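You operate a simulated robot arm through the tools that you are given. There is no shell and no other tool.

The job below is to be done with a simulated two-armed robot. You get a single attempt, and the scene is never put back.

Task
Check the black gauge at 4 bar on the gauge checker and sort it: OK or REDO.
Fine: plug it into the test port, TEST lever fully open and left so, wind the black knob till the square gauge shows 4, wind right back, then stand it on OK if the two read the same, else on REDO; leave the other gauges alone.

It is judged by the outcome, as a careful person would: the job done as asked, and still so three seconds after it is handed in. It fails if anything else is knocked over, pushed out of place, dropped, spilled or broken.

Robot
Two 7-joint arms with two-finger grippers on one trunk that stands fixed in place. Base frame: the origin is at the foot of the trunk, x ahead of it, y to its left, z up; the work surface is at about z = 0.854. Readings come in m, rad, newtons and seconds.
The left shoulder is at [0.06, 0.179, 1.242], the right one opposite. With the tool pointing down near the work surface each hand reaches from about 0.1 to 0.62 m from the base axis, measured 20 degrees to its own side. Payload 1.96 kg a hand.
The tool frame of a hand sits at the grasp point between the pads (the TCP): z along the fingers, y along the line on which they close. The tips reach 0.02 m beyond it. The gripper opens to 0.072 m; its body begins 0.038 m behind the TCP.
Orientation is that of the tool frame in the base frame, as a unit quaternion [w, x, y, z]. With the fingers straight down and closing along the base's y, the tool's x points along the base's -x, its y along +y and its z along -z.

Tools
- The arms move only by the tool arm_command. It takes "left_commands", "right_commands" or both (then of equal length, played together; a hand with none holds still); each is a list of rows, each a list of 7 numbers: the shift along the base's x, y, z in units of 300 mm (1.0 is 300 mm), then the turn, a rotation vector about the base's x, y, z in units of 90 degrees (1.0 is 90 degrees), then the finger opening in mm, from 0 to 72. In form: [[x, y, z, ax, ay, az, claw], ...]. A call has 1 to 20 rows; each row is the pose to reach, as a shift and turn from the pose commanded when the call began. A call with a number of a shift or a turn outside -1 to 1 is refused whole. A row lasts 0.2 s, in which the tool goes at most 0.05 m and 0.15 rad; a call with a longer step from one row to the next is refused whole, and so is a gripper value outside its range. A pose out of reach is approached as far as the arm can. The call stops where the force on the tool passes 40 N (or 10 N more than at its start, if that is more) or the arm is blocked; 0.2 s more then pass. Each finger travels about 0.153 m/s and halts on what it meets, pressing with about 22 N; the grip force reading is that of the motor and also rises with nothing between the fingers. The clock runs only during rows and for 0.2 s after the last one: add rows that repeat a pose to give the fingers time. The reply holds the time, the measured pose of the TCP, the force on the tool along the base axes, the opening and the grip force, in the units named above and with some noise, with the torque about the TCP (base axes, N m) and any sound that the robot's microphone picked up.
- Cameras (640 x 400 px; columns grow to the right, rows downward): "scene" is now at [0.0089, 0.0083, 1.7826]; the picture's right is [0.12, -0.99, 0.00], its down [-0.83, -0.10, -0.55] and it looks along [0.54, 0.07, -0.84] (base axes); focal length 314 px, centre (320, 200). "left" rides on the left gripper at [0.071, -0.019, -0.082] in its tool frame; the picture's right is [0.26, 0.97, 0.00], its down [-0.67, 0.18, -0.72] and it looks along [-0.69, 0.19, 0.70] (tool axes); focal length 280 px, centre (320, 200). "right" rides on the right gripper at [0.071, 0.019, -0.082] in its tool frame; the picture's right is [-0.26, 0.97, 0.00], its down [-0.67, -0.18, -0.72] and it looks along [-0.69, -0.19, 0.70] (tool axes); focal length 280 px, centre (320, 200). There is no depth. A picture from a camera that has moved, and an enlarged one, comes with that camera's place and axes in the base frame and with its lens.
- grab_frame(camera): a new picture of that camera. No time passes.
- raise_lower(by): slides the trunk up (or, below 0, down) by that many m; the arms and the scene camera ride with it, the base frame stays. It gives what a move gives, with no picture.
- head_to(pan, tilt): turns the head with the scene camera to pan (to the left, within 1.501 rad either way) and tilt (down, from -0.506 to 1.204), counted from straight ahead of the robot. It gives what a move gives.
- zoom(camera, box): a new picture of the part [left, top, right, bottom] of that camera's present view, enlarged. No time passes.
- hand_in(): hands the job in; it is judged then, once.

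Nothing tells you positions but the pictures and the camera data. Unless the task says otherwise, let go and move clear before handing in.

The tools are called after ">>>" as a command line: name --argument value ..., lists and objects as JSON in quotes. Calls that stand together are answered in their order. arm_command: Moves the arms, as the interface text tells. Its arguments: {"type":"object","properties":{"left_commands":{"type":"array"},"right_commands":{"type":"array"}},"required":[]} The other tools are called the same way: raise_lower (by) moves the trunk up or down; head_to (pan, tilt) turns the head that bears the scene camera; grab_frame (camera) takes a picture; zoom (camera, box) takes an enlarged picture of a part of a camera's view; hand_in () hands the job in.

At the start:

```text
t: 0.0
left_eef_pos: [0.3629, 0.1696, 1.2034]
left_tcp_rot: [0.0, 0.0, 1.0, 0.0]
left_contact_force: [-0.8, 0.1, 0.3]
left_ft_torque: [-0.01, 0.01, 0.02]
left_gripper_width: 0.072
left_grasp_force: 0.2
right_eef_pos: [0.5053, -0.2299, 1.2035]
right_tcp_rot: [-0.001, -0.001, 1.0, 0.001]
right_contact_force: [-0.5, 0.3, -0.4]
right_ft_torque: [0.0, 0.01, 0.03]
right_gripper_width: 0.072
right_grasp_force: 0.0
trunk travel left (down, up): [-0.887, 0.103]
head pan, tilt (commanded): [0.12, 0.993]
```

scene: 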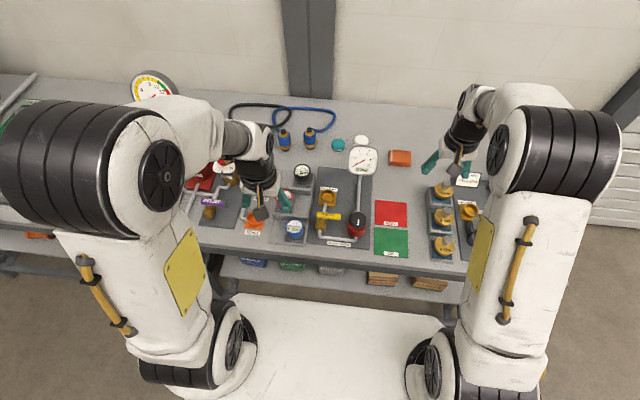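
right: 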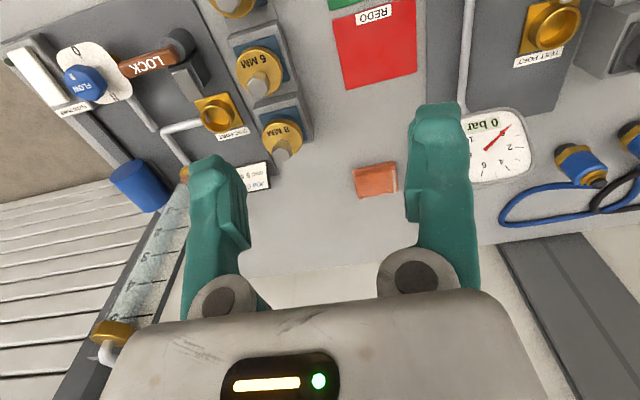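
left: 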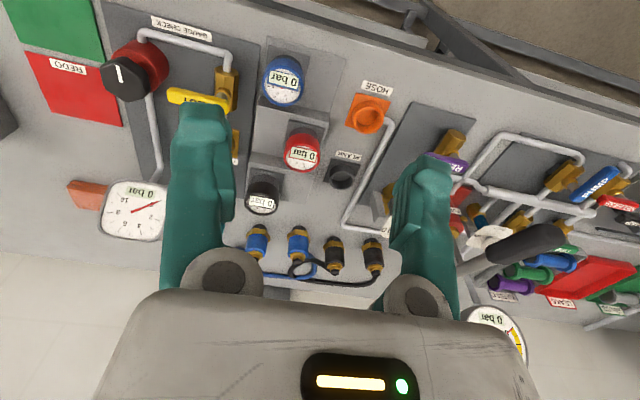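

I see a workbench with a gauge checker in the middle (square gauge, yellow TEST lever, black knob on a red body), three gauges in stands to its left (black the farthest), and red REDO and green OK pads to its right. I'll look closer before moving.

>>> zoom --camera "scene" --box '[260, 120, 420, 270]'

>>> zoom --camera "left" --box '[0, 0, 360, 260]'

>>> zoom --camera "scene" --box '[280, 150, 350, 200]'

```text
2.67 times, centred on (340, 195) of scene
camera zoom: at [0.0089, 0.0083, 1.7826], right [0.12, -0.99, 0.0], down [-0.83, -0.1, -0.55], along [0.54, 0.07, -0.84], focal length 838 px, centre (267, 213)
```

zoom: 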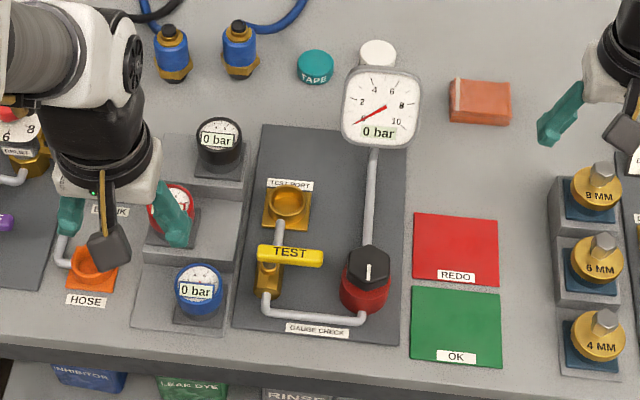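

```text
1.54 times, centred on (180, 130) of left
camera zoom: at [0.2932, 0.1509, 1.2836], right [-0.26, 0.97, 0.0], down [0.67, 0.18, 0.72], along [0.69, 0.19, -0.7], focal length 431 px, centre (535, 308)
```

zoom: 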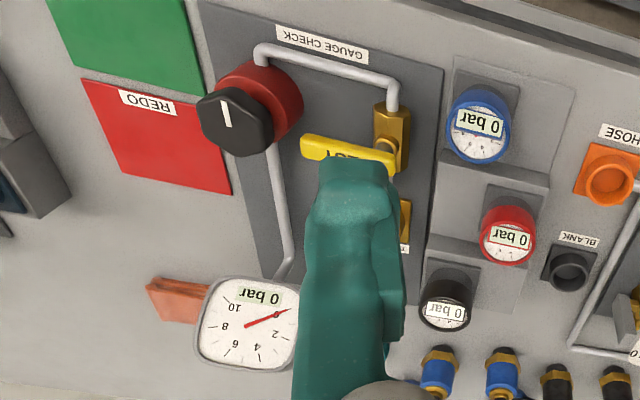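

```text
8.00 times, centred on (315, 175) of scene
camera zoom: at [0.0089, 0.0083, 1.7826], right [0.12, -0.99, 0.0], down [-0.83, -0.1, -0.55], along [0.54, 0.07, -0.84], focal length 2514 px, centre (360, 400)
```

zoom: 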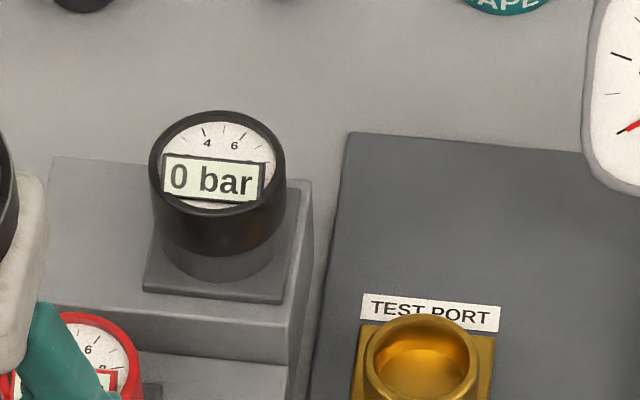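

The left arm is blocking part of the view, so I'll shift it outward first. I put the black gauge near (0.64, 0.146), the test port near (0.595, 0.05) and the knob near (0.50, -0.05).

>>> arm_command --left_commands '[[0, 0.15, 0, 0, 0, 0, 72], [0, 0.3, 0, 0, 0, 0, 72], [0, 0.45, 0, 0, 0, 0, 72], [0, 0.6, 0, 0, 0, 0, 72]]'

>>> grab_frame --camera "scene"

>>> grab_frame --camera "left"

```text
t: 1.0
left_eef_pos: [0.3654, 0.3539, 1.2037]
left_tcp_rot: [0.0, 0.002, 1.0, -0.001]
left_contact_force: [-0.3, 0.5, 0.5]
left_ft_torque: [-0.03, 0.0, -0.01]
left_gripper_width: 0.072
left_grasp_force: 0.0
right_eef_pos: [0.5058, -0.2273, 1.2035]
right_tcp_rot: [0.0, 0.0, 1.0, 0.001]
right_contact_force: [-0.6, 0.5, -0.4]
right_ft_torque: [-0.02, -0.02, 0.01]
right_gripper_width: 0.0721
right_grasp_force: 0.1
trunk travel left (down, up): [-0.887, 0.103]
head pan, tilt (commanded): [0.12, 0.993]
```

```text
taken
camera scene: at [0.0092, 0.0109, 1.7825], right [0.12, -0.99, 0.0], down [-0.83, -0.1, -0.55], along [0.54, 0.06, -0.84], focal length 314 px, centre (320, 200)
```

scene: 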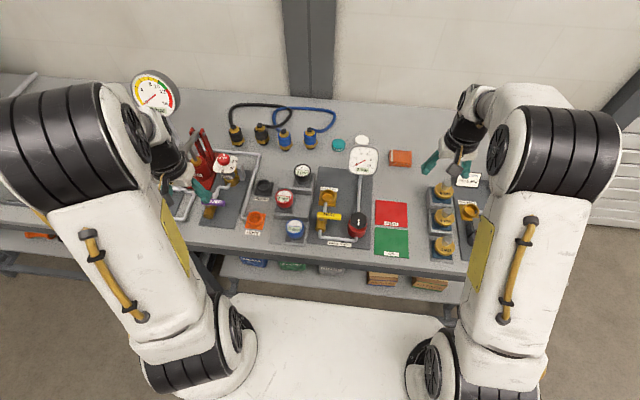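

```text
taken
camera left: at [0.2951, 0.3352, 1.2834], right [-0.26, 0.97, 0.0], down [0.68, 0.18, 0.71], along [0.69, 0.19, -0.7], focal length 280 px, centre (320, 200)
```

left: 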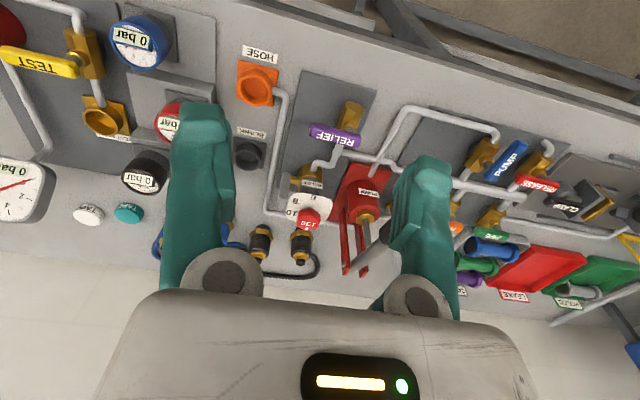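

The view is clear now; I'll zoom in on the gauges, the checker and the pads.

>>> zoom --camera "scene" --box '[265, 150, 345, 200]'

>>> zoom --camera "scene" --box '[265, 195, 345, 245]'

>>> zoom --camera "scene" --box '[310, 190, 420, 260]'

>>> zoom --camera "left" --box '[0, 0, 200, 230]'

```text
8.00 times, centred on (305, 175) of scene
camera zoom: at [0.0092, 0.0109, 1.7825], right [0.12, -0.99, 0.0], down [-0.83, -0.1, -0.55], along [0.54, 0.06, -0.84], focal length 2514 px, centre (440, 400)
```

zoom: 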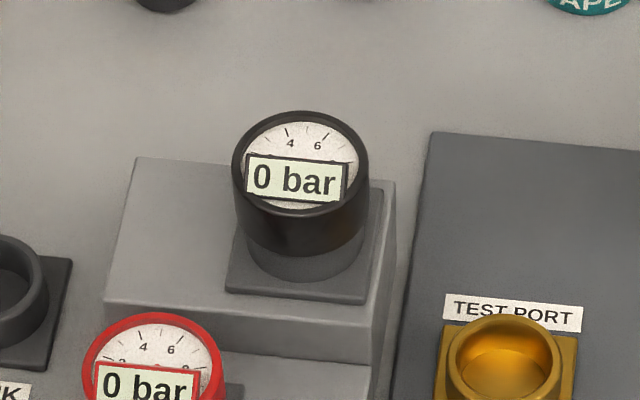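

```text
8.00 times, centred on (305, 220) of scene
camera zoom: at [0.0092, 0.0109, 1.7825], right [0.12, -0.99, 0.0], down [-0.83, -0.1, -0.55], along [0.54, 0.06, -0.84], focal length 2514 px, centre (440, 40)
```

zoom: 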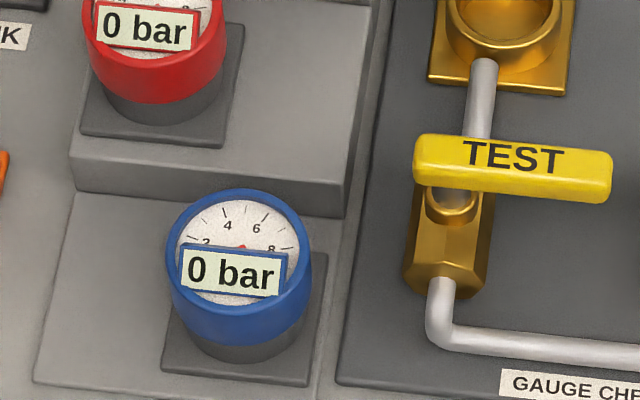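

```text
5.71 times, centred on (365, 225) of scene
camera zoom: at [0.0092, 0.0109, 1.7825], right [0.12, -0.99, 0.0], down [-0.83, -0.1, -0.55], along [0.54, 0.06, -0.84], focal length 1796 px, centre (63, 57)
```

zoom: 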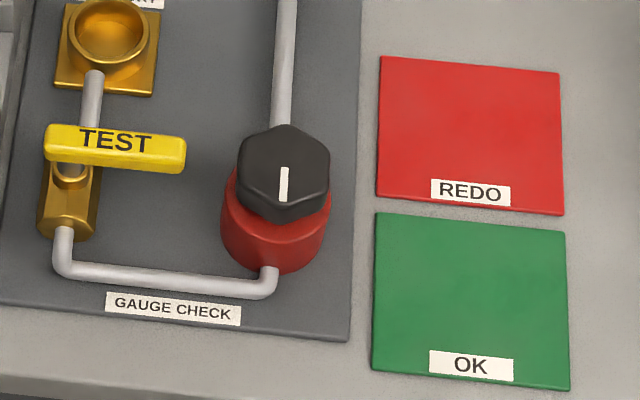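

```text
1.74 times, centred on (100, 115) of left
camera zoom: at [0.2951, 0.3352, 1.2834], right [-0.26, 0.97, 0.0], down [0.68, 0.18, 0.71], along [0.69, 0.19, -0.7], focal length 488 px, centre (703, 348)
```

zoom: 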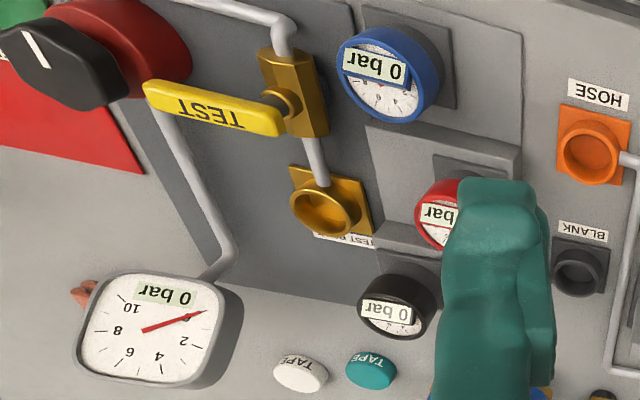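

The black gauge sits in a holder on the highest step, its top near (0.648, 0.147, 0.96) and its head about 57 mm across. I'll bring the left hand above it, still high, and look from there.

>>> arm_command --left_commands '[[0.098, -0.086, -0.042, 0, 0, 0, 72], [0.196, -0.172, -0.083, 0, 0, 0, 72], [0.294, -0.259, -0.125, 0, 0, 0, 72], [0.392, -0.345, -0.167, 0, 0, 0, 72], [0.489, -0.431, -0.208, 0, 0, 0, 72], [0.587, -0.518, -0.25, 0, 0, 0, 72], [0.685, -0.604, -0.292, 0, 0, 0, 72], [0.783, -0.69, -0.333, 0, 0, 0, 72], [0.783, -0.69, -0.333, 0, 0, 0, 72]]'

>>> grab_frame --camera "left"

>>> grab_frame --camera "scene"

```text
t: 3.0
left_eef_pos: [0.5835, 0.1557, 1.1114]
left_tcp_rot: [0.0, 0.0, 1.0, -0.001]
left_contact_force: [0.9, 0.4, 0.2]
left_ft_torque: [-0.03, -0.01, 0.03]
left_gripper_width: 0.0718
left_grasp_force: 0.0
left hand out of reach, approached as far as the arm can: row 8, 9
right_eef_pos: [0.5045, -0.2295, 1.2043]
right_tcp_rot: [0.001, 0.0, 1.0, 0.0]
right_contact_force: [-0.2, -0.2, -0.3]
right_ft_torque: [-0.02, -0.02, 0.03]
right_gripper_width: 0.0721
right_grasp_force: 0.1
trunk travel left (down, up): [-0.887, 0.103]
head pan, tilt (commanded): [0.12, 0.993]
```

```text
taken
camera left: at [0.5127, 0.1368, 1.1907], right [-0.26, 0.96, 0.0], down [0.67, 0.18, 0.72], along [0.69, 0.19, -0.7], focal length 280 px, centre (320, 200)
```

left: 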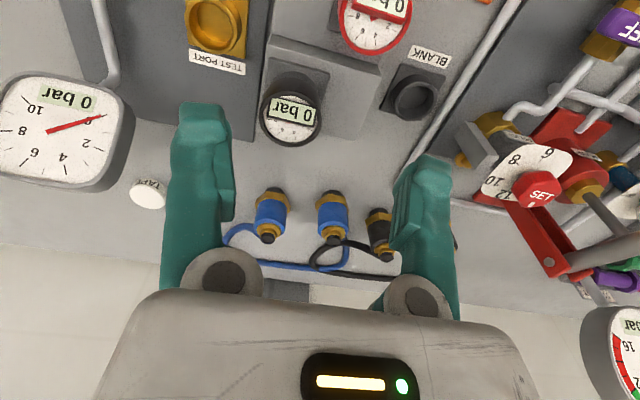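

```text
taken
camera scene: at [0.0077, 0.0089, 1.7826], right [0.12, -0.99, 0.0], down [-0.83, -0.1, -0.55], along [0.54, 0.07, -0.84], focal length 314 px, centre (320, 200)
```

scene: 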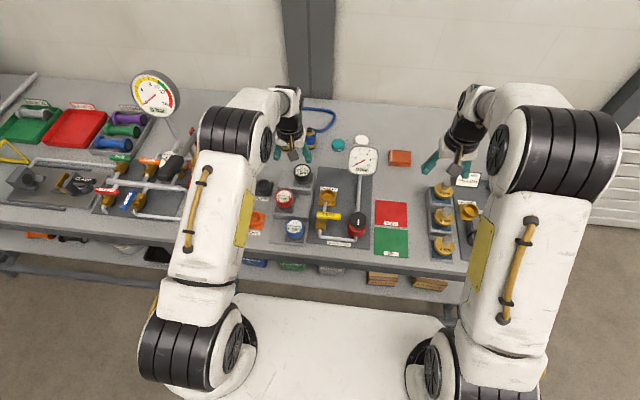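

The straight-down pose runs out of reach here, so I'll tilt the fingers forward about 23° to reach the gauge. First, closer looks to refine positions.

>>> zoom --camera "left" --box '[230, 50, 350, 160]'

>>> zoom --camera "left" --box '[150, 0, 290, 90]'

>>> zoom --camera "scene" --box '[265, 150, 345, 200]'

```text
3.64 times, centred on (290, 105) of left
camera zoom: at [0.5127, 0.1368, 1.1907], right [-0.26, 0.96, 0.0], down [0.67, 0.18, 0.72], along [0.69, 0.19, -0.7], focal length 1020 px, centre (429, 546)
```

zoom: 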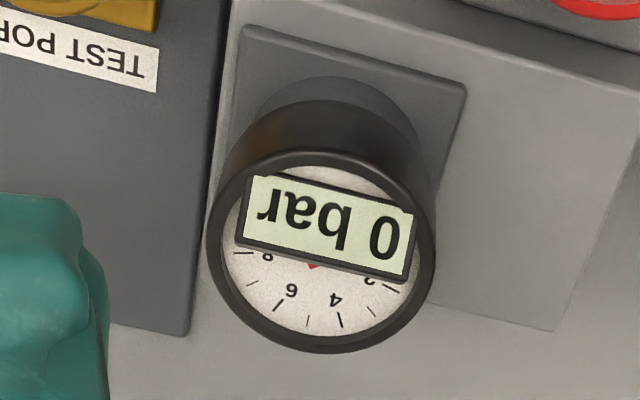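

```text
4.44 times, centred on (220, 45) of left
camera zoom: at [0.5127, 0.1368, 1.1907], right [-0.26, 0.96, 0.0], down [0.67, 0.18, 0.72], along [0.69, 0.19, -0.7], focal length 1246 px, centre (764, 889)
```

zoom: 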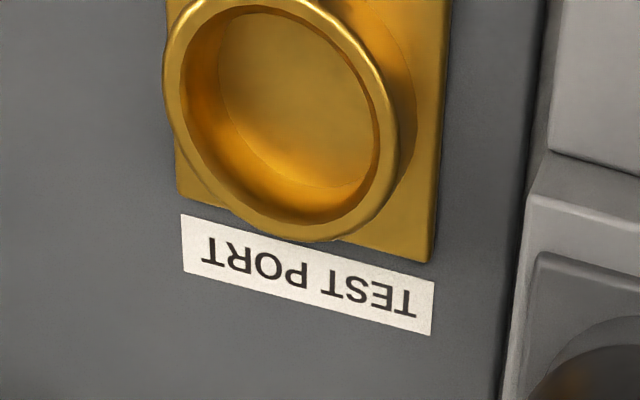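

```text
8.00 times, centred on (305, 175) of scene
camera zoom: at [0.0077, 0.0089, 1.7826], right [0.12, -0.99, 0.0], down [-0.83, -0.1, -0.55], along [0.54, 0.07, -0.84], focal length 2514 px, centre (440, 400)
```

zoom: 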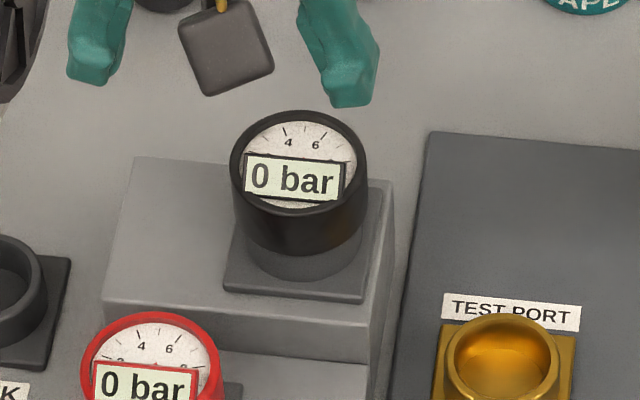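

From two views I get the gauge head at about (0.648, 0.145), spanning z 0.937 to 0.965, and the port at (0.615, 0.055) with its rim near z 0.88. I'll tilt the left hand in place and see where it ends up.

>>> arm_command --left_commands '[[0, 0, 0, 0, -0.0743, 0, 72], [0, 0, 0, 0, -0.1485, 0, 72], [0, 0, 0, 0, -0.2228, 0, 72], [0, 0, 0, 0, -0.2228, 0, 72]]'

>>> grab_frame --camera "left"

```text
t: 4.0
left_eef_pos: [0.5841, 0.1565, 1.111]
left_tcp_rot: [0.174, 0.0, 0.985, 0.0]
left_contact_force: [0.1, 0.3, 0.4]
left_ft_torque: [0.04, -0.01, -0.02]
left_gripper_width: 0.072
left_grasp_force: 0.1
right_eef_pos: [0.5065, -0.2306, 1.2034]
right_tcp_rot: [0.001, -0.001, 1.0, 0.001]
right_contact_force: [-0.1, -0.4, 0.4]
right_ft_torque: [0.03, 0.0, -0.03]
right_gripper_width: 0.0719
right_grasp_force: 0.0
trunk travel left (down, up): [-0.887, 0.103]
head pan, tilt (commanded): [0.12, 0.993]
```

```text
taken
camera left: at [0.4896, 0.1374, 1.1606], right [-0.25, 0.97, -0.09], down [0.39, 0.18, 0.9], along [0.89, 0.19, -0.42], focal length 280 px, centre (320, 200)
```

left: 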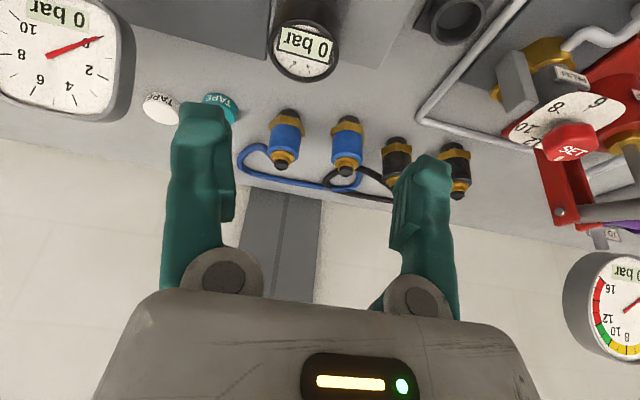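

The tilt worked and the hand held its place. Now I'll move to just above the gauge, staying clear of it.

>>> arm_command --left_commands '[[0.07, -0.013, -0.1, 0, 0, 0, 72], [0.14, -0.026, -0.2, 0, 0, 0, 72], [0.213, -0.039, -0.29, 0, 0, 0, 72], [0.213, -0.039, -0.29, 0, 0, 0, 72]]'

>>> grab_frame --camera "left"

>>> zoom --camera "scene" --box '[265, 130, 345, 200]'

```text
t: 5.0
left_eef_pos: [0.6488, 0.1441, 1.0235]
left_tcp_rot: [0.174, 0.001, 0.985, -0.001]
left_contact_force: [-0.5, -0.1, 0.0]
left_ft_torque: [-0.02, -0.01, -0.01]
left_gripper_width: 0.072
left_grasp_force: 0.1
right_eef_pos: [0.5054, -0.2286, 1.2047]
right_tcp_rot: [0.0, 0.001, 1.0, 0.001]
right_contact_force: [0.6, -0.5, 0.0]
right_ft_torque: [-0.03, -0.02, -0.01]
right_gripper_width: 0.0722
right_grasp_force: 0.1
trunk travel left (down, up): [-0.887, 0.103]
head pan, tilt (commanded): [0.12, 0.993]
```

```text
taken
camera left: at [0.5537, 0.1255, 1.0741], right [-0.25, 0.96, -0.09], down [0.39, 0.18, 0.9], along [0.89, 0.19, -0.42], focal length 280 px, centre (320, 200)
```

left: 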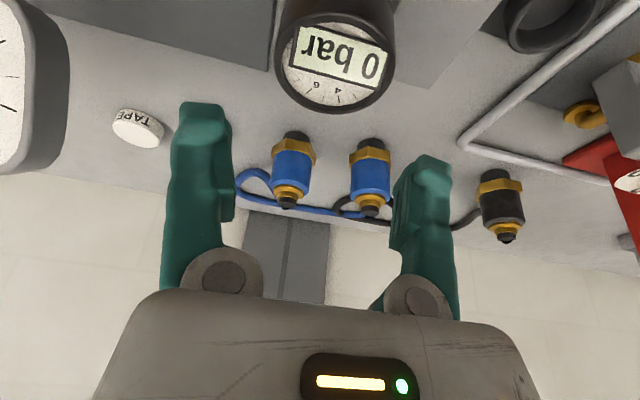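

```text
5.71 times, centred on (305, 165) of scene
camera zoom: at [0.0085, 0.0082, 1.7826], right [0.12, -0.99, 0.0], down [-0.83, -0.1, -0.55], along [0.54, 0.07, -0.84], focal length 1796 px, centre (406, 400)
```

zoom: 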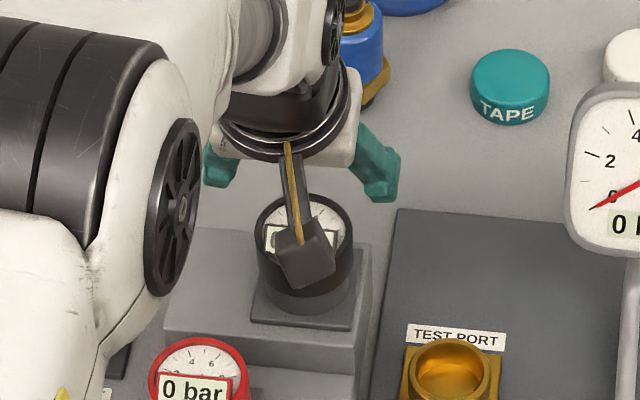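

>>> zoom --camera "left" --box '[250, 0, 420, 120]'

```text
3.33 times, centred on (335, 60) of left
camera zoom: at [0.5537, 0.1255, 1.0741], right [-0.25, 0.96, -0.09], down [0.39, 0.18, 0.9], along [0.89, 0.19, -0.42], focal length 935 px, centre (270, 667)
```

zoom: 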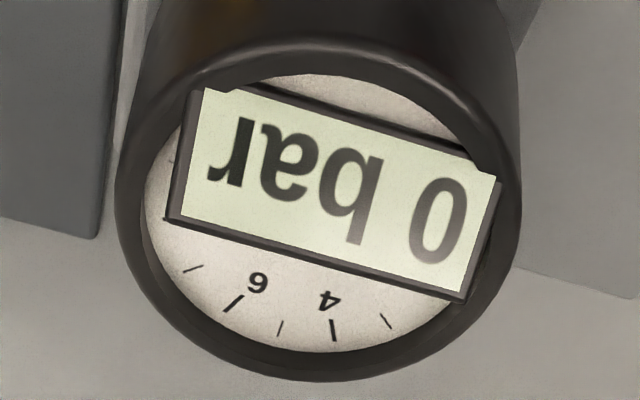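

The hand is aligned over the gauge (about 0.645, 0.145, top z 0.96). I'll go down with open fingers, watching for contact, then check before closing.

>>> arm_command --left_commands '[[-0.013, 0.002, -0.065, 0, 0, 0, 72], [-0.013, 0.002, -0.13, 0, 0, 0, 72], [-0.013, 0.002, -0.195, 0, 0, 0, 72], [-0.013, 0.002, -0.258, 0, 0, 0, 72]]'

>>> grab_frame --camera "left"

>>> zoom --camera "scene" --box '[265, 130, 345, 200]'

```text
t: 6.0
left_eef_pos: [0.6456, 0.1462, 0.9448]
left_tcp_rot: [0.173, 0.0, 0.985, 0.0]
left_contact_force: [-0.5, -0.5, 0.2]
left_ft_torque: [0.01, -0.02, -0.03]
left_gripper_width: 0.0718
left_grasp_force: 0.1
right_eef_pos: [0.5059, -0.2309, 1.2045]
right_tcp_rot: [0.0, 0.0, 1.0, 0.001]
right_contact_force: [0.9, -0.2, 0.0]
right_ft_torque: [0.02, -0.05, -0.01]
right_gripper_width: 0.072
right_grasp_force: 0.0
trunk travel left (down, up): [-0.887, 0.103]
head pan, tilt (commanded): [0.12, 0.993]
```

```text
taken
camera left: at [0.5504, 0.1271, 0.9962], right [-0.25, 0.97, -0.09], down [0.39, 0.18, 0.9], along [0.89, 0.19, -0.42], focal length 280 px, centre (320, 200)
```

left: 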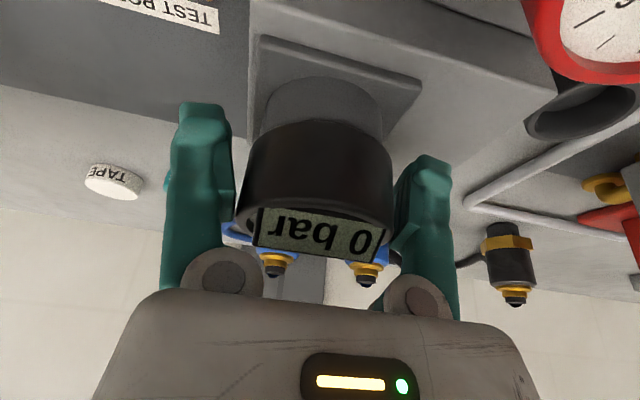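

```text
5.71 times, centred on (305, 165) of scene
camera zoom: at [0.0087, 0.008, 1.7826], right [0.12, -0.99, 0.0], down [-0.83, -0.1, -0.55], along [0.54, 0.07, -0.84], focal length 1796 px, centre (406, 400)
```

zoom: 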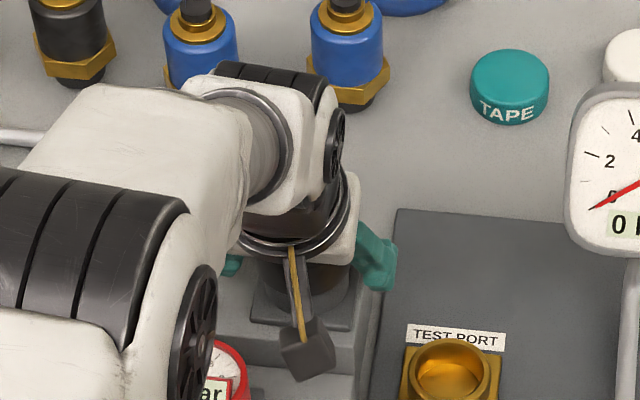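

The gauge head is centred between the fingers. I'll close on it.

>>> arm_command --left_commands '[[0, 0, 0, 0, 0, 0, 40], [0, 0, 0, 0, 0, 0, 40], [0, 0, 0, 0, 0, 0, 40]]'

>>> grab_frame --camera "left"

```text
t: 6.8
left_eef_pos: [0.6454, 0.1468, 0.9461]
left_tcp_rot: [0.174, 0.0, 0.985, 0.0]
left_contact_force: [-0.3, -1.2, 0.3]
left_ft_torque: [-0.02, -0.02, -0.03]
left_gripper_width: 0.0689
left_grasp_force: 22.2
right_eef_pos: [0.5057, -0.2306, 1.2047]
right_tcp_rot: [-0.001, 0.0, 1.0, 0.001]
right_contact_force: [-0.3, -0.8, -1.0]
right_ft_torque: [0.02, -0.03, 0.0]
right_gripper_width: 0.0719
right_grasp_force: 0.1
trunk travel left (down, up): [-0.887, 0.103]
head pan, tilt (commanded): [0.12, 0.993]
```

```text
taken
camera left: at [0.5506, 0.1272, 0.9963], right [-0.25, 0.97, -0.09], down [0.39, 0.18, 0.9], along [0.89, 0.19, -0.42], focal length 280 px, centre (320, 200)
```

left: 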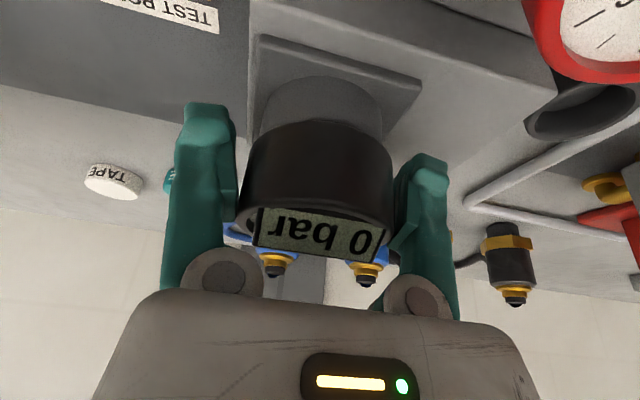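

>>> zoom --camera "left" --box '[150, 60, 470, 300]'

>>> zoom --camera "right" --box '[320, 50, 640, 250]'

>>> zoom --camera "scene" --box '[285, 145, 335, 195]'

```text
1.67 times, centred on (310, 180) of left
camera zoom: at [0.5506, 0.1272, 0.9963], right [-0.25, 0.97, -0.09], down [0.39, 0.18, 0.9], along [0.89, 0.19, -0.42], focal length 467 px, centre (337, 233)
```

zoom: 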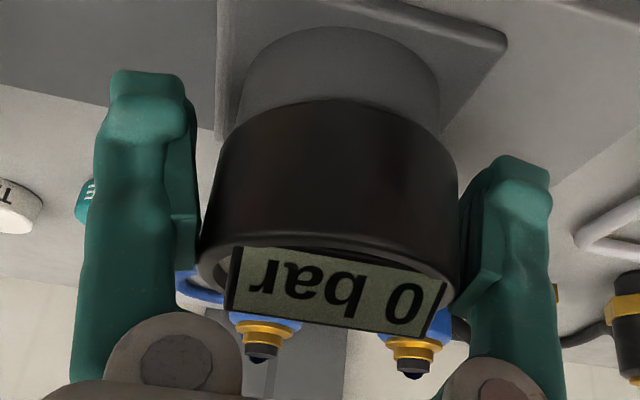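

```text
2.00 times, centred on (480, 150) of right
camera zoom: at [0.4352, -0.209, 1.2858], right [0.26, 0.97, 0.0], down [0.67, -0.18, 0.72], along [0.69, -0.19, -0.7], focal length 561 px, centre (0, 300)
```

zoom: 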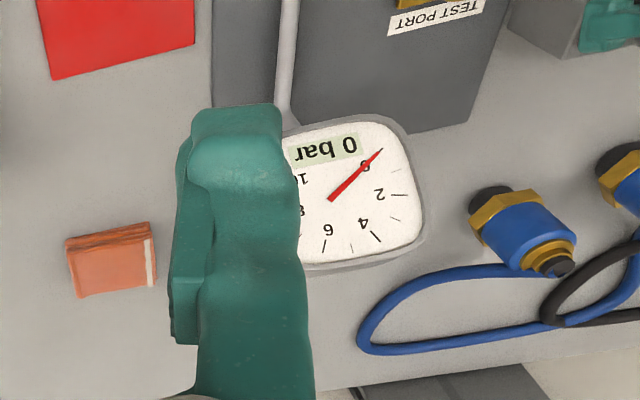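

```text
8.00 times, centred on (310, 170) of scene
camera zoom: at [0.009, 0.008, 1.7826], right [0.12, -0.99, 0.0], down [-0.83, -0.1, -0.55], along [0.54, 0.07, -0.84], focal length 2514 px, centre (400, 440)
```

zoom: 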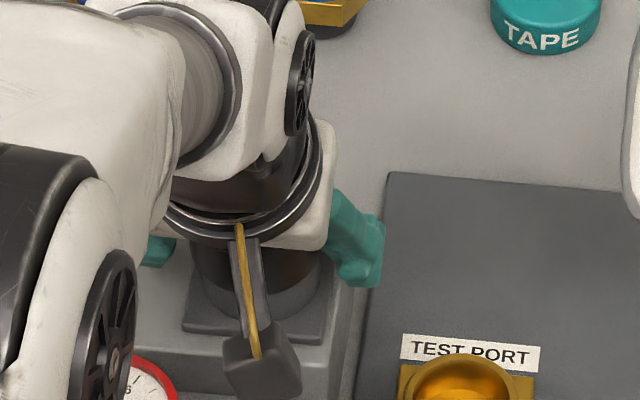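

The fingers stopped at 68.9 mm with full grip force and look in contact on both sides. I'll lift slowly straight up and check that the gauge comes along.

>>> arm_command --left_commands '[[0, 0, 0.02, 0, 0, 0, 40], [0, 0, 0.04, 0, 0, 0, 40], [0, 0, 0.07, 0, 0, 0, 40], [0, 0, 0.1, 0, 0, 0, 40]]'

>>> zoom --camera "left" --box '[150, 0, 470, 300]'

```text
t: 7.8
left_eef_pos: [0.6443, 0.1437, 0.9745]
left_tcp_rot: [0.174, 0.0, 0.985, 0.0]
left_contact_force: [-0.6, -0.4, -1.1]
left_ft_torque: [-0.04, -0.04, -0.04]
left_gripper_width: 0.0689
left_grasp_force: 21.2
right_eef_pos: [0.5061, -0.2292, 1.2031]
right_tcp_rot: [-0.001, 0.0, 1.0, 0.001]
right_contact_force: [-0.2, 0.0, -0.3]
right_ft_torque: [0.0, -0.02, 0.0]
right_gripper_width: 0.0719
right_grasp_force: 0.2
trunk travel left (down, up): [-0.887, 0.103]
head pan, tilt (commanded): [0.12, 0.993]
```

```text
1.33 times, centred on (310, 150) of left
camera zoom: at [0.5505, 0.1261, 1.0254], right [-0.25, 0.97, -0.09], down [0.39, 0.18, 0.9], along [0.89, 0.19, -0.42], focal length 374 px, centre (333, 267)
```

zoom: 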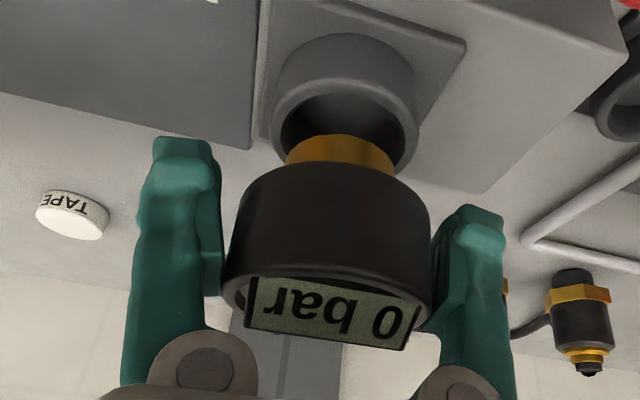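

The gauge is coming up out of its holder, and I can see its brass stem. I'll lift it fully clear.

>>> arm_command --left_commands '[[0, 0, 0.05, 0, 0, 0, 40], [0, 0, 0.1, 0, 0, 0, 40], [0, 0, 0.15, 0, 0, 0, 40]]'

>>> grab_frame --camera "left"

>>> zoom --camera "right" --box '[420, 0, 640, 120]'

>>> zoom --camera "scene" --box '[285, 130, 365, 200]'

```text
t: 8.6
left_eef_pos: [0.6438, 0.1455, 1.0206]
left_tcp_rot: [0.174, -0.001, 0.985, 0.0]
left_contact_force: [-0.1, 0.3, -2.1]
left_ft_torque: [0.02, -0.02, -0.02]
left_gripper_width: 0.0685
left_grasp_force: 22.0
right_eef_pos: [0.5061, -0.23, 1.2038]
right_tcp_rot: [0.0, -0.001, 1.0, 0.001]
right_contact_force: [-0.1, 0.0, -0.1]
right_ft_torque: [0.01, -0.02, 0.01]
right_gripper_width: 0.0719
right_grasp_force: 0.1
trunk travel left (down, up): [-0.887, 0.103]
head pan, tilt (commanded): [0.12, 0.993]
```

```text
taken
camera left: at [0.5486, 0.126, 1.0707], right [-0.25, 0.97, -0.09], down [0.39, 0.18, 0.9], along [0.89, 0.19, -0.42], focal length 280 px, centre (320, 200)
```

left: 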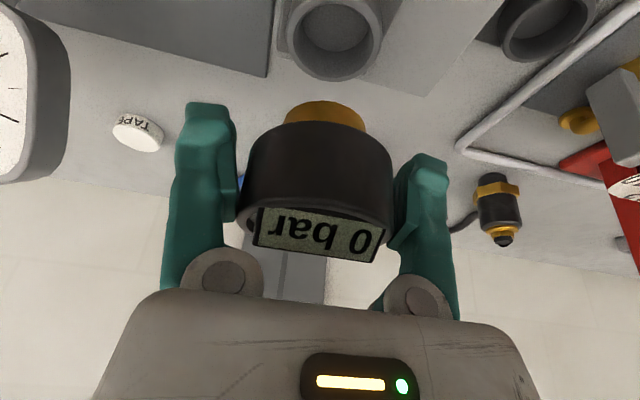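

```text
2.91 times, centred on (530, 60) of right
camera zoom: at [0.4352, -0.2088, 1.2859], right [0.26, 0.97, 0.0], down [0.67, -0.18, 0.72], along [0.69, -0.19, -0.7], focal length 816 px, centre (-291, 607)
```

zoom: 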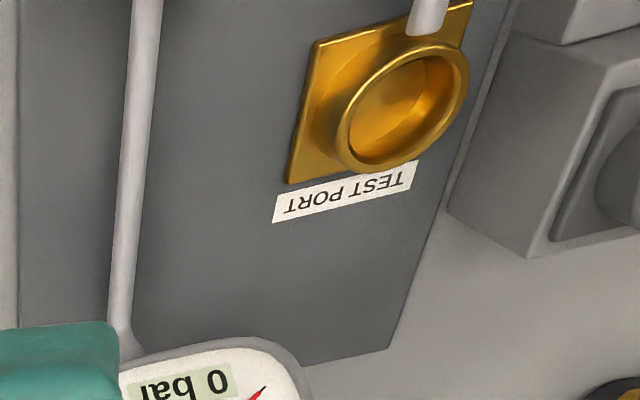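

```text
5.71 times, centred on (325, 165) of scene
camera zoom: at [0.009, 0.0084, 1.7825], right [0.12, -0.99, 0.0], down [-0.83, -0.1, -0.55], along [0.54, 0.07, -0.84], focal length 1796 px, centre (291, 400)
```

zoom: 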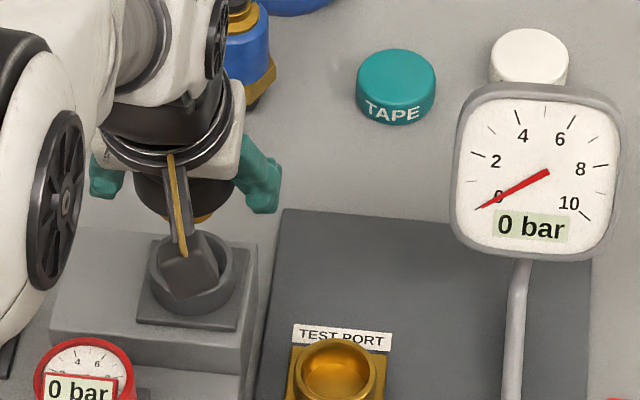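

The gauge is held securely (about 2 N) and clear of its holder. I'll carry it over the test port while turning the hand 50° about the vertical, so that neither finger nor the hand camera meets the stand or the lever.

>>> arm_command --left_commands '[[-0.016, -0.05, 0, 0, 0, -0.0926, 40], [-0.032, -0.1, 0, 0, 0, -0.1852, 40], [-0.048, -0.15, 0, 0, 0, -0.2778, 40], [-0.065, -0.2, 0, 0, 0, -0.3704, 40], [-0.081, -0.25, 0, 0, 0, -0.463, 40], [-0.097, -0.303, 0, 0, 0, -0.5556, 40], [-0.097, -0.303, 0, 0, 0, -0.5556, 40]]'

>>> grab_frame --camera "left"

>>> grab_frame --camera "right"

>>> grab_frame --camera "scene"

```text
t: 10.2
left_eef_pos: [0.6149, 0.0521, 1.0182]
left_tcp_rot: [0.158, 0.417, 0.892, -0.074]
left_contact_force: [0.0, 0.2, -1.8]
left_ft_torque: [-0.03, -0.02, -0.01]
left_gripper_width: 0.0683
left_grasp_force: 22.4
right_eef_pos: [0.5057, -0.2289, 1.2028]
right_tcp_rot: [0.001, 0.0, 1.0, 0.001]
right_contact_force: [0.2, 0.2, 0.7]
right_ft_torque: [-0.02, 0.0, 0.0]
right_gripper_width: 0.0719
right_grasp_force: 0.1
trunk travel left (down, up): [-0.887, 0.103]
head pan, tilt (commanded): [0.12, 0.993]
```

```text
taken
camera left: at [0.5389, 0.1136, 1.0699], right [0.58, 0.81, -0.09], down [0.39, -0.18, 0.9], along [0.71, -0.56, -0.42], focal length 280 px, centre (320, 200)
```

left: 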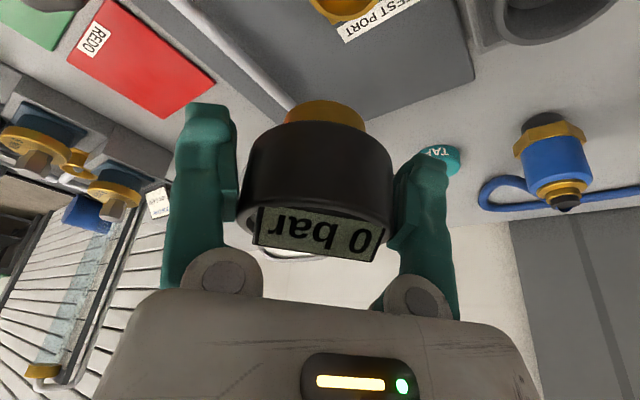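

```text
taken
camera right: at [0.4353, -0.2087, 1.2859], right [0.26, 0.97, 0.0], down [0.67, -0.18, 0.72], along [0.69, -0.19, -0.7], focal length 280 px, centre (320, 200)
```

right: 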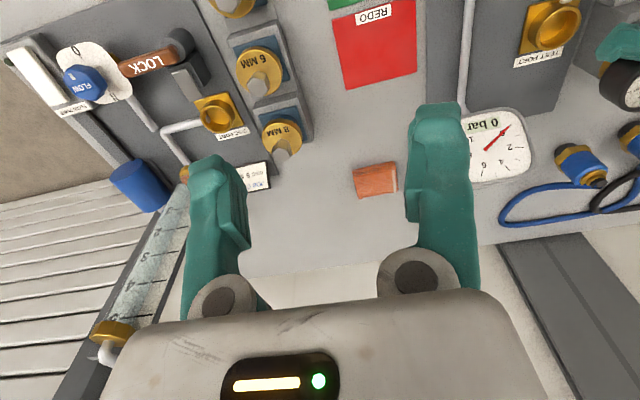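

```text
taken
camera scene: at [0.0092, 0.0085, 1.7826], right [0.12, -0.99, 0.0], down [-0.83, -0.1, -0.55], along [0.54, 0.07, -0.84], focal length 314 px, centre (320, 200)
```

scene: 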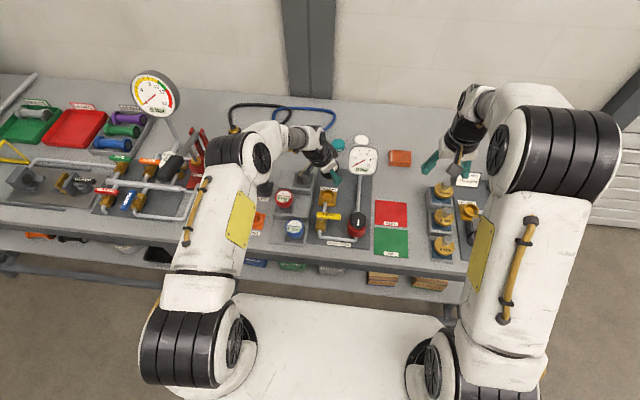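

The gauge hangs over the port. For a second viewpoint I'll bring the right hand, high and clear of everything, to where its camera looks across at the port.

>>> arm_command --right_commands '[[-0.007, 0.066, -0.051, 0, 0, 0.083, 72], [-0.013, 0.133, -0.102, 0, 0, 0.167, 72], [-0.02, 0.199, -0.154, 0, 0, 0.25, 72], [-0.027, 0.265, -0.205, 0, 0, 0.333, 72], [-0.033, 0.331, -0.256, 0, 0, 0.417, 72], [-0.04, 0.398, -0.307, 0, 0, 0.5, 72], [-0.047, 0.464, -0.359, 0, 0, 0.583, 72], [-0.053, 0.53, -0.41, 0, 0, 0.667, 72], [-0.053, 0.53, -0.41, 0, 0, 0.667, 72]]'

>>> grab_frame --camera "right"

>>> grab_frame --camera "scene"

```text
t: 12.2
left_eef_pos: [0.6143, 0.0526, 1.0189]
left_tcp_rot: [0.157, 0.416, 0.893, -0.073]
left_contact_force: [0.6, -1.7, -1.6]
left_ft_torque: [0.03, 0.01, -0.02]
left_gripper_width: 0.0682
left_grasp_force: 21.6
right_eef_pos: [0.4907, -0.0699, 1.081]
right_tcp_rot: [0.0, -0.501, 0.865, 0.001]
right_contact_force: [0.0, 0.9, -0.4]
right_ft_torque: [0.02, 0.02, -0.02]
right_gripper_width: 0.0718
right_grasp_force: 0.1
trunk travel left (down, up): [-0.887, 0.103]
head pan, tilt (commanded): [0.12, 0.993]
```

```text
taken
camera right: at [0.4385, -0.1203, 1.1632], right [-0.71, 0.71, 0.0], down [0.5, 0.49, 0.72], along [0.51, 0.51, -0.7], focal length 280 px, centre (320, 200)
```

right: 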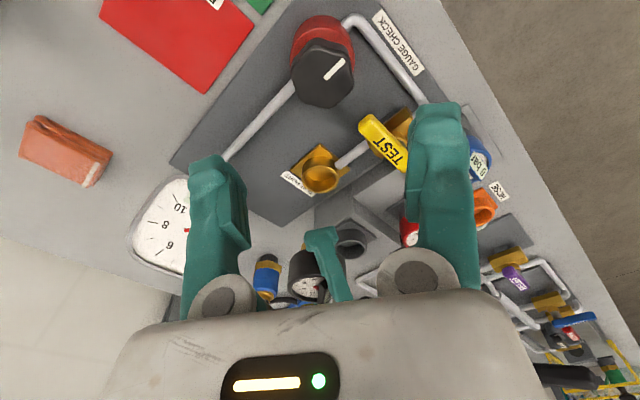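

```text
taken
camera scene: at [0.0091, 0.008, 1.7826], right [0.12, -0.99, 0.0], down [-0.83, -0.1, -0.55], along [0.54, 0.07, -0.84], focal length 314 px, centre (320, 200)
```

scene: 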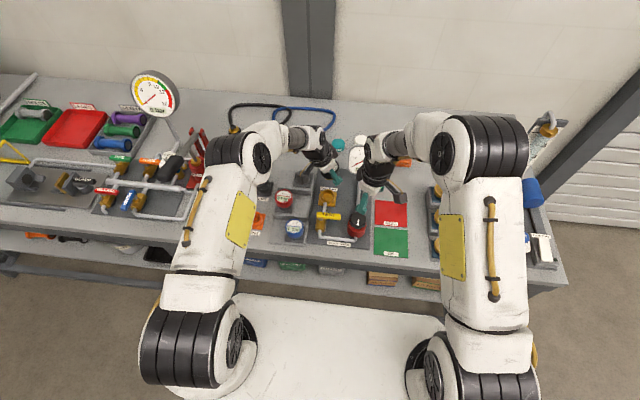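

>>> zoom --camera "right" --box '[240, 110, 440, 310]'

>>> zoom --camera "scene" --box '[290, 150, 370, 220]'

```text
2.00 times, centred on (340, 210) of right
camera zoom: at [0.4385, -0.1203, 1.1632], right [-0.71, 0.71, 0.0], down [0.5, 0.49, 0.72], along [0.51, 0.51, -0.7], focal length 561 px, centre (280, 180)
```

zoom: 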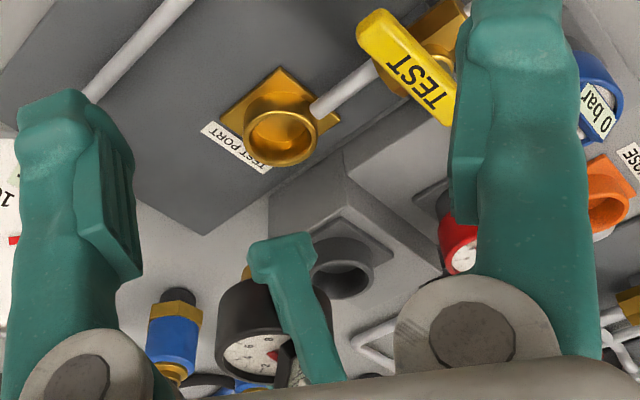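

```text
5.71 times, centred on (330, 185) of scene
camera zoom: at [0.0091, 0.008, 1.7826], right [0.12, -0.99, 0.0], down [-0.83, -0.1, -0.55], along [0.54, 0.07, -0.84], focal length 1796 px, centre (263, 286)
```

zoom: 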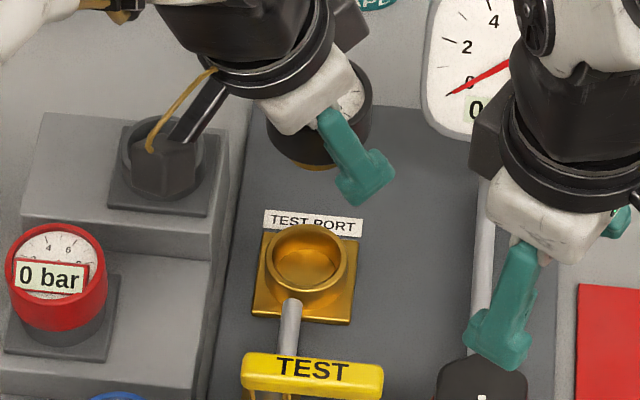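

The port centre works out at (0.614, 0.055), right under the gauge. I'll lower to just above the rim and check alignment again.

>>> arm_command --left_commands '[[0, 0.002, -0.06, 0, 0, 0, 40], [0, 0.002, -0.12, 0, 0, 0, 40], [0, 0.002, -0.18, 0, 0, 0, 40], [0, 0.002, -0.22, 0, 0, 0, 40], [0, 0.002, -0.22, 0, 0, 0, 40]]'

>>> zoom --camera "right" --box '[240, 80, 440, 280]'

>>> grab_frame --camera "left"

>>> zoom --camera "scene" --box '[290, 150, 370, 220]'

```text
t: 13.4
left_eef_pos: [0.6145, 0.0539, 0.954]
left_tcp_rot: [0.157, 0.416, 0.893, -0.073]
left_contact_force: [0.2, 0.2, -2.7]
left_ft_torque: [0.0, 0.05, 0.01]
left_gripper_width: 0.0679
left_grasp_force: 21.9
right_eef_pos: [0.4896, -0.0706, 1.0814]
right_tcp_rot: [0.0, -0.499, 0.866, 0.001]
right_contact_force: [-0.2, 0.2, 0.0]
right_ft_torque: [-0.02, -0.02, -0.01]
right_gripper_width: 0.0719
right_grasp_force: 0.2
trunk travel left (down, up): [-0.887, 0.103]
head pan, tilt (commanded): [0.12, 0.993]
```

```text
2.00 times, centred on (340, 180) of right
camera zoom: at [0.4384, -0.1203, 1.1634], right [-0.71, 0.71, 0.0], down [0.5, 0.49, 0.72], along [0.51, 0.51, -0.7], focal length 561 px, centre (280, 240)
```

zoom: 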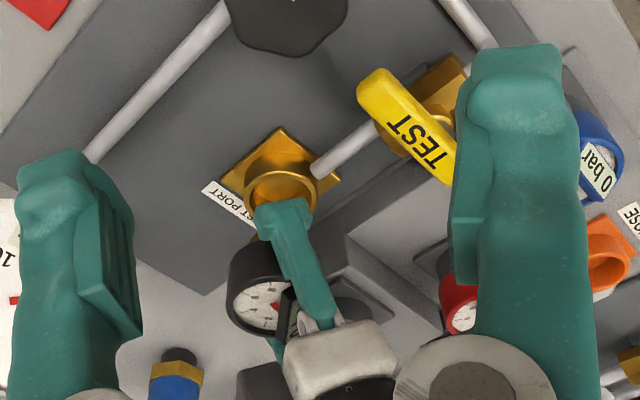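

```text
taken
camera left: at [0.5393, 0.1147, 1.0047], right [0.58, 0.81, -0.09], down [0.39, -0.18, 0.9], along [0.71, -0.56, -0.42], focal length 280 px, centre (320, 200)
```

left: 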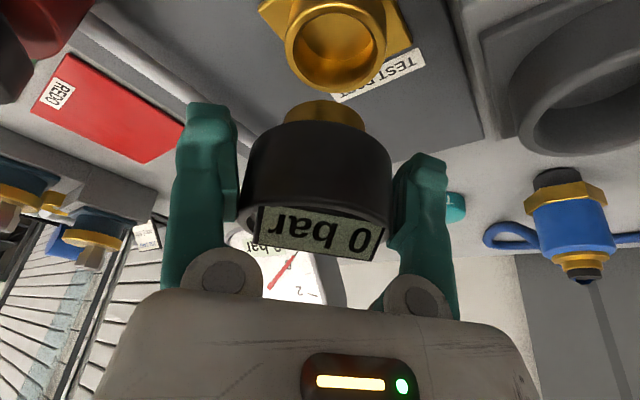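

```text
5.71 times, centred on (330, 185) of scene
camera zoom: at [0.0091, 0.0082, 1.7826], right [0.12, -0.99, 0.0], down [-0.83, -0.1, -0.55], along [0.54, 0.07, -0.84], focal length 1796 px, centre (263, 286)
```

zoom: 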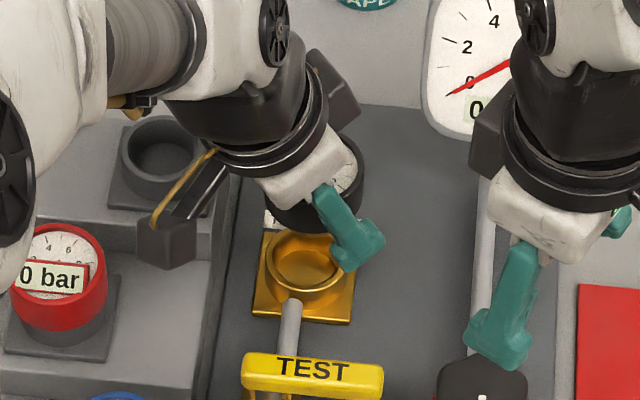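

>>> zoom --camera "left" --box '[240, 0, 430, 140]'

>>> zoom --camera "right" --box '[280, 120, 380, 220]'

```text
2.86 times, centred on (335, 70) of left
camera zoom: at [0.5393, 0.1147, 1.0047], right [0.58, 0.81, -0.09], down [0.39, -0.18, 0.9], along [0.71, -0.56, -0.42], focal length 801 px, centre (277, 571)
```

zoom: 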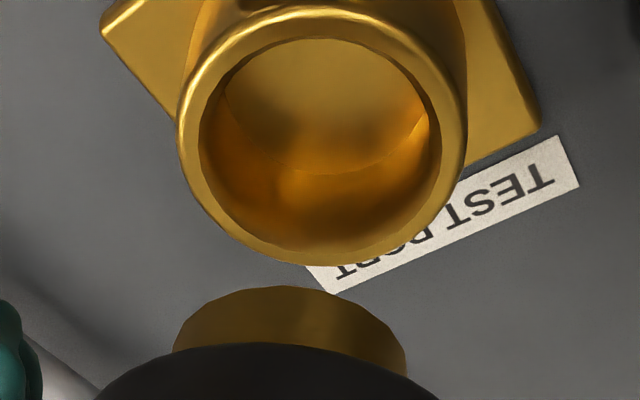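

```text
4.00 times, centred on (330, 170) of right
camera zoom: at [0.4384, -0.1203, 1.1634], right [-0.71, 0.71, 0.0], down [0.5, 0.49, 0.72], along [0.51, 0.51, -0.7], focal length 1122 px, centre (280, 320)
```

zoom: 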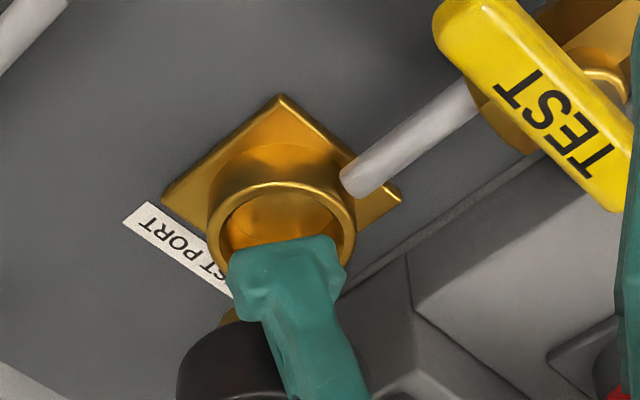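

The gauge is aligned with the port to within about 1–2 mm; I'll nudge it slightly and lower the stem into the port slowly.

>>> arm_command --left_commands '[[-0.002, 0.004, -0.04, 0, 0, 0, 40], [-0.002, 0.004, -0.08, 0, 0, 0, 40], [-0.002, 0.004, -0.11, 0, 0, 0, 40], [-0.002, 0.004, -0.135, 0, 0, 0, 40], [-0.002, 0.004, -0.155, 0, 0, 0, 40], [-0.002, 0.004, -0.17, 0, 0, 0, 40]]'

>>> zoom --camera "left" --box '[200, 0, 440, 240]'

>>> zoom --camera "right" --box '[260, 100, 400, 220]'

```text
t: 14.8
left_eef_pos: [0.6143, 0.0551, 0.9017]
left_tcp_rot: [0.157, 0.416, 0.893, -0.073]
left_contact_force: [-2.9, 2.4, -2.5]
left_ft_torque: [0.05, 0.03, -0.04]
left_gripper_width: 0.0677
left_grasp_force: 21.7
right_eef_pos: [0.4905, -0.0699, 1.0812]
right_tcp_rot: [-0.001, -0.5, 0.866, 0.001]
right_contact_force: [-0.3, -0.3, 0.5]
right_ft_torque: [-0.04, 0.02, 0.03]
right_gripper_width: 0.0721
right_grasp_force: 0.2
trunk travel left (down, up): [-0.887, 0.103]
head pan, tilt (commanded): [0.12, 0.993]
```

```text
1.67 times, centred on (320, 120) of left
camera zoom: at [0.5393, 0.1162, 0.9525], right [0.58, 0.81, -0.09], down [0.39, -0.18, 0.9], along [0.71, -0.56, -0.42], focal length 467 px, centre (320, 333)
```

zoom: 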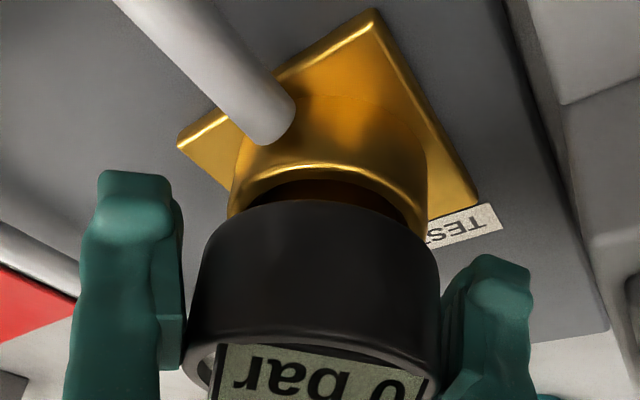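

```text
3.33 times, centred on (330, 160) of right
camera zoom: at [0.4394, -0.1198, 1.1629], right [-0.71, 0.71, 0.0], down [0.5, 0.49, 0.71], along [0.51, 0.51, -0.7], focal length 935 px, centre (287, 333)
```

zoom: 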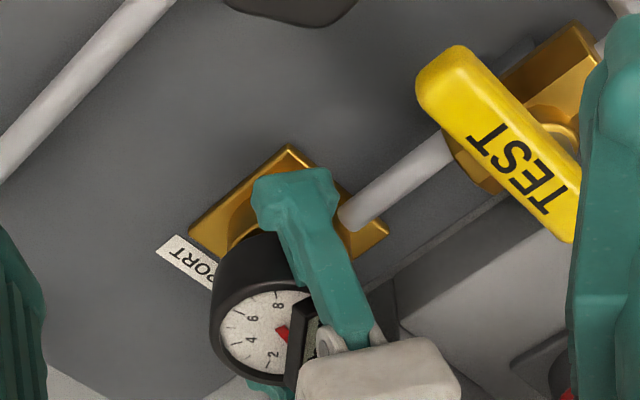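

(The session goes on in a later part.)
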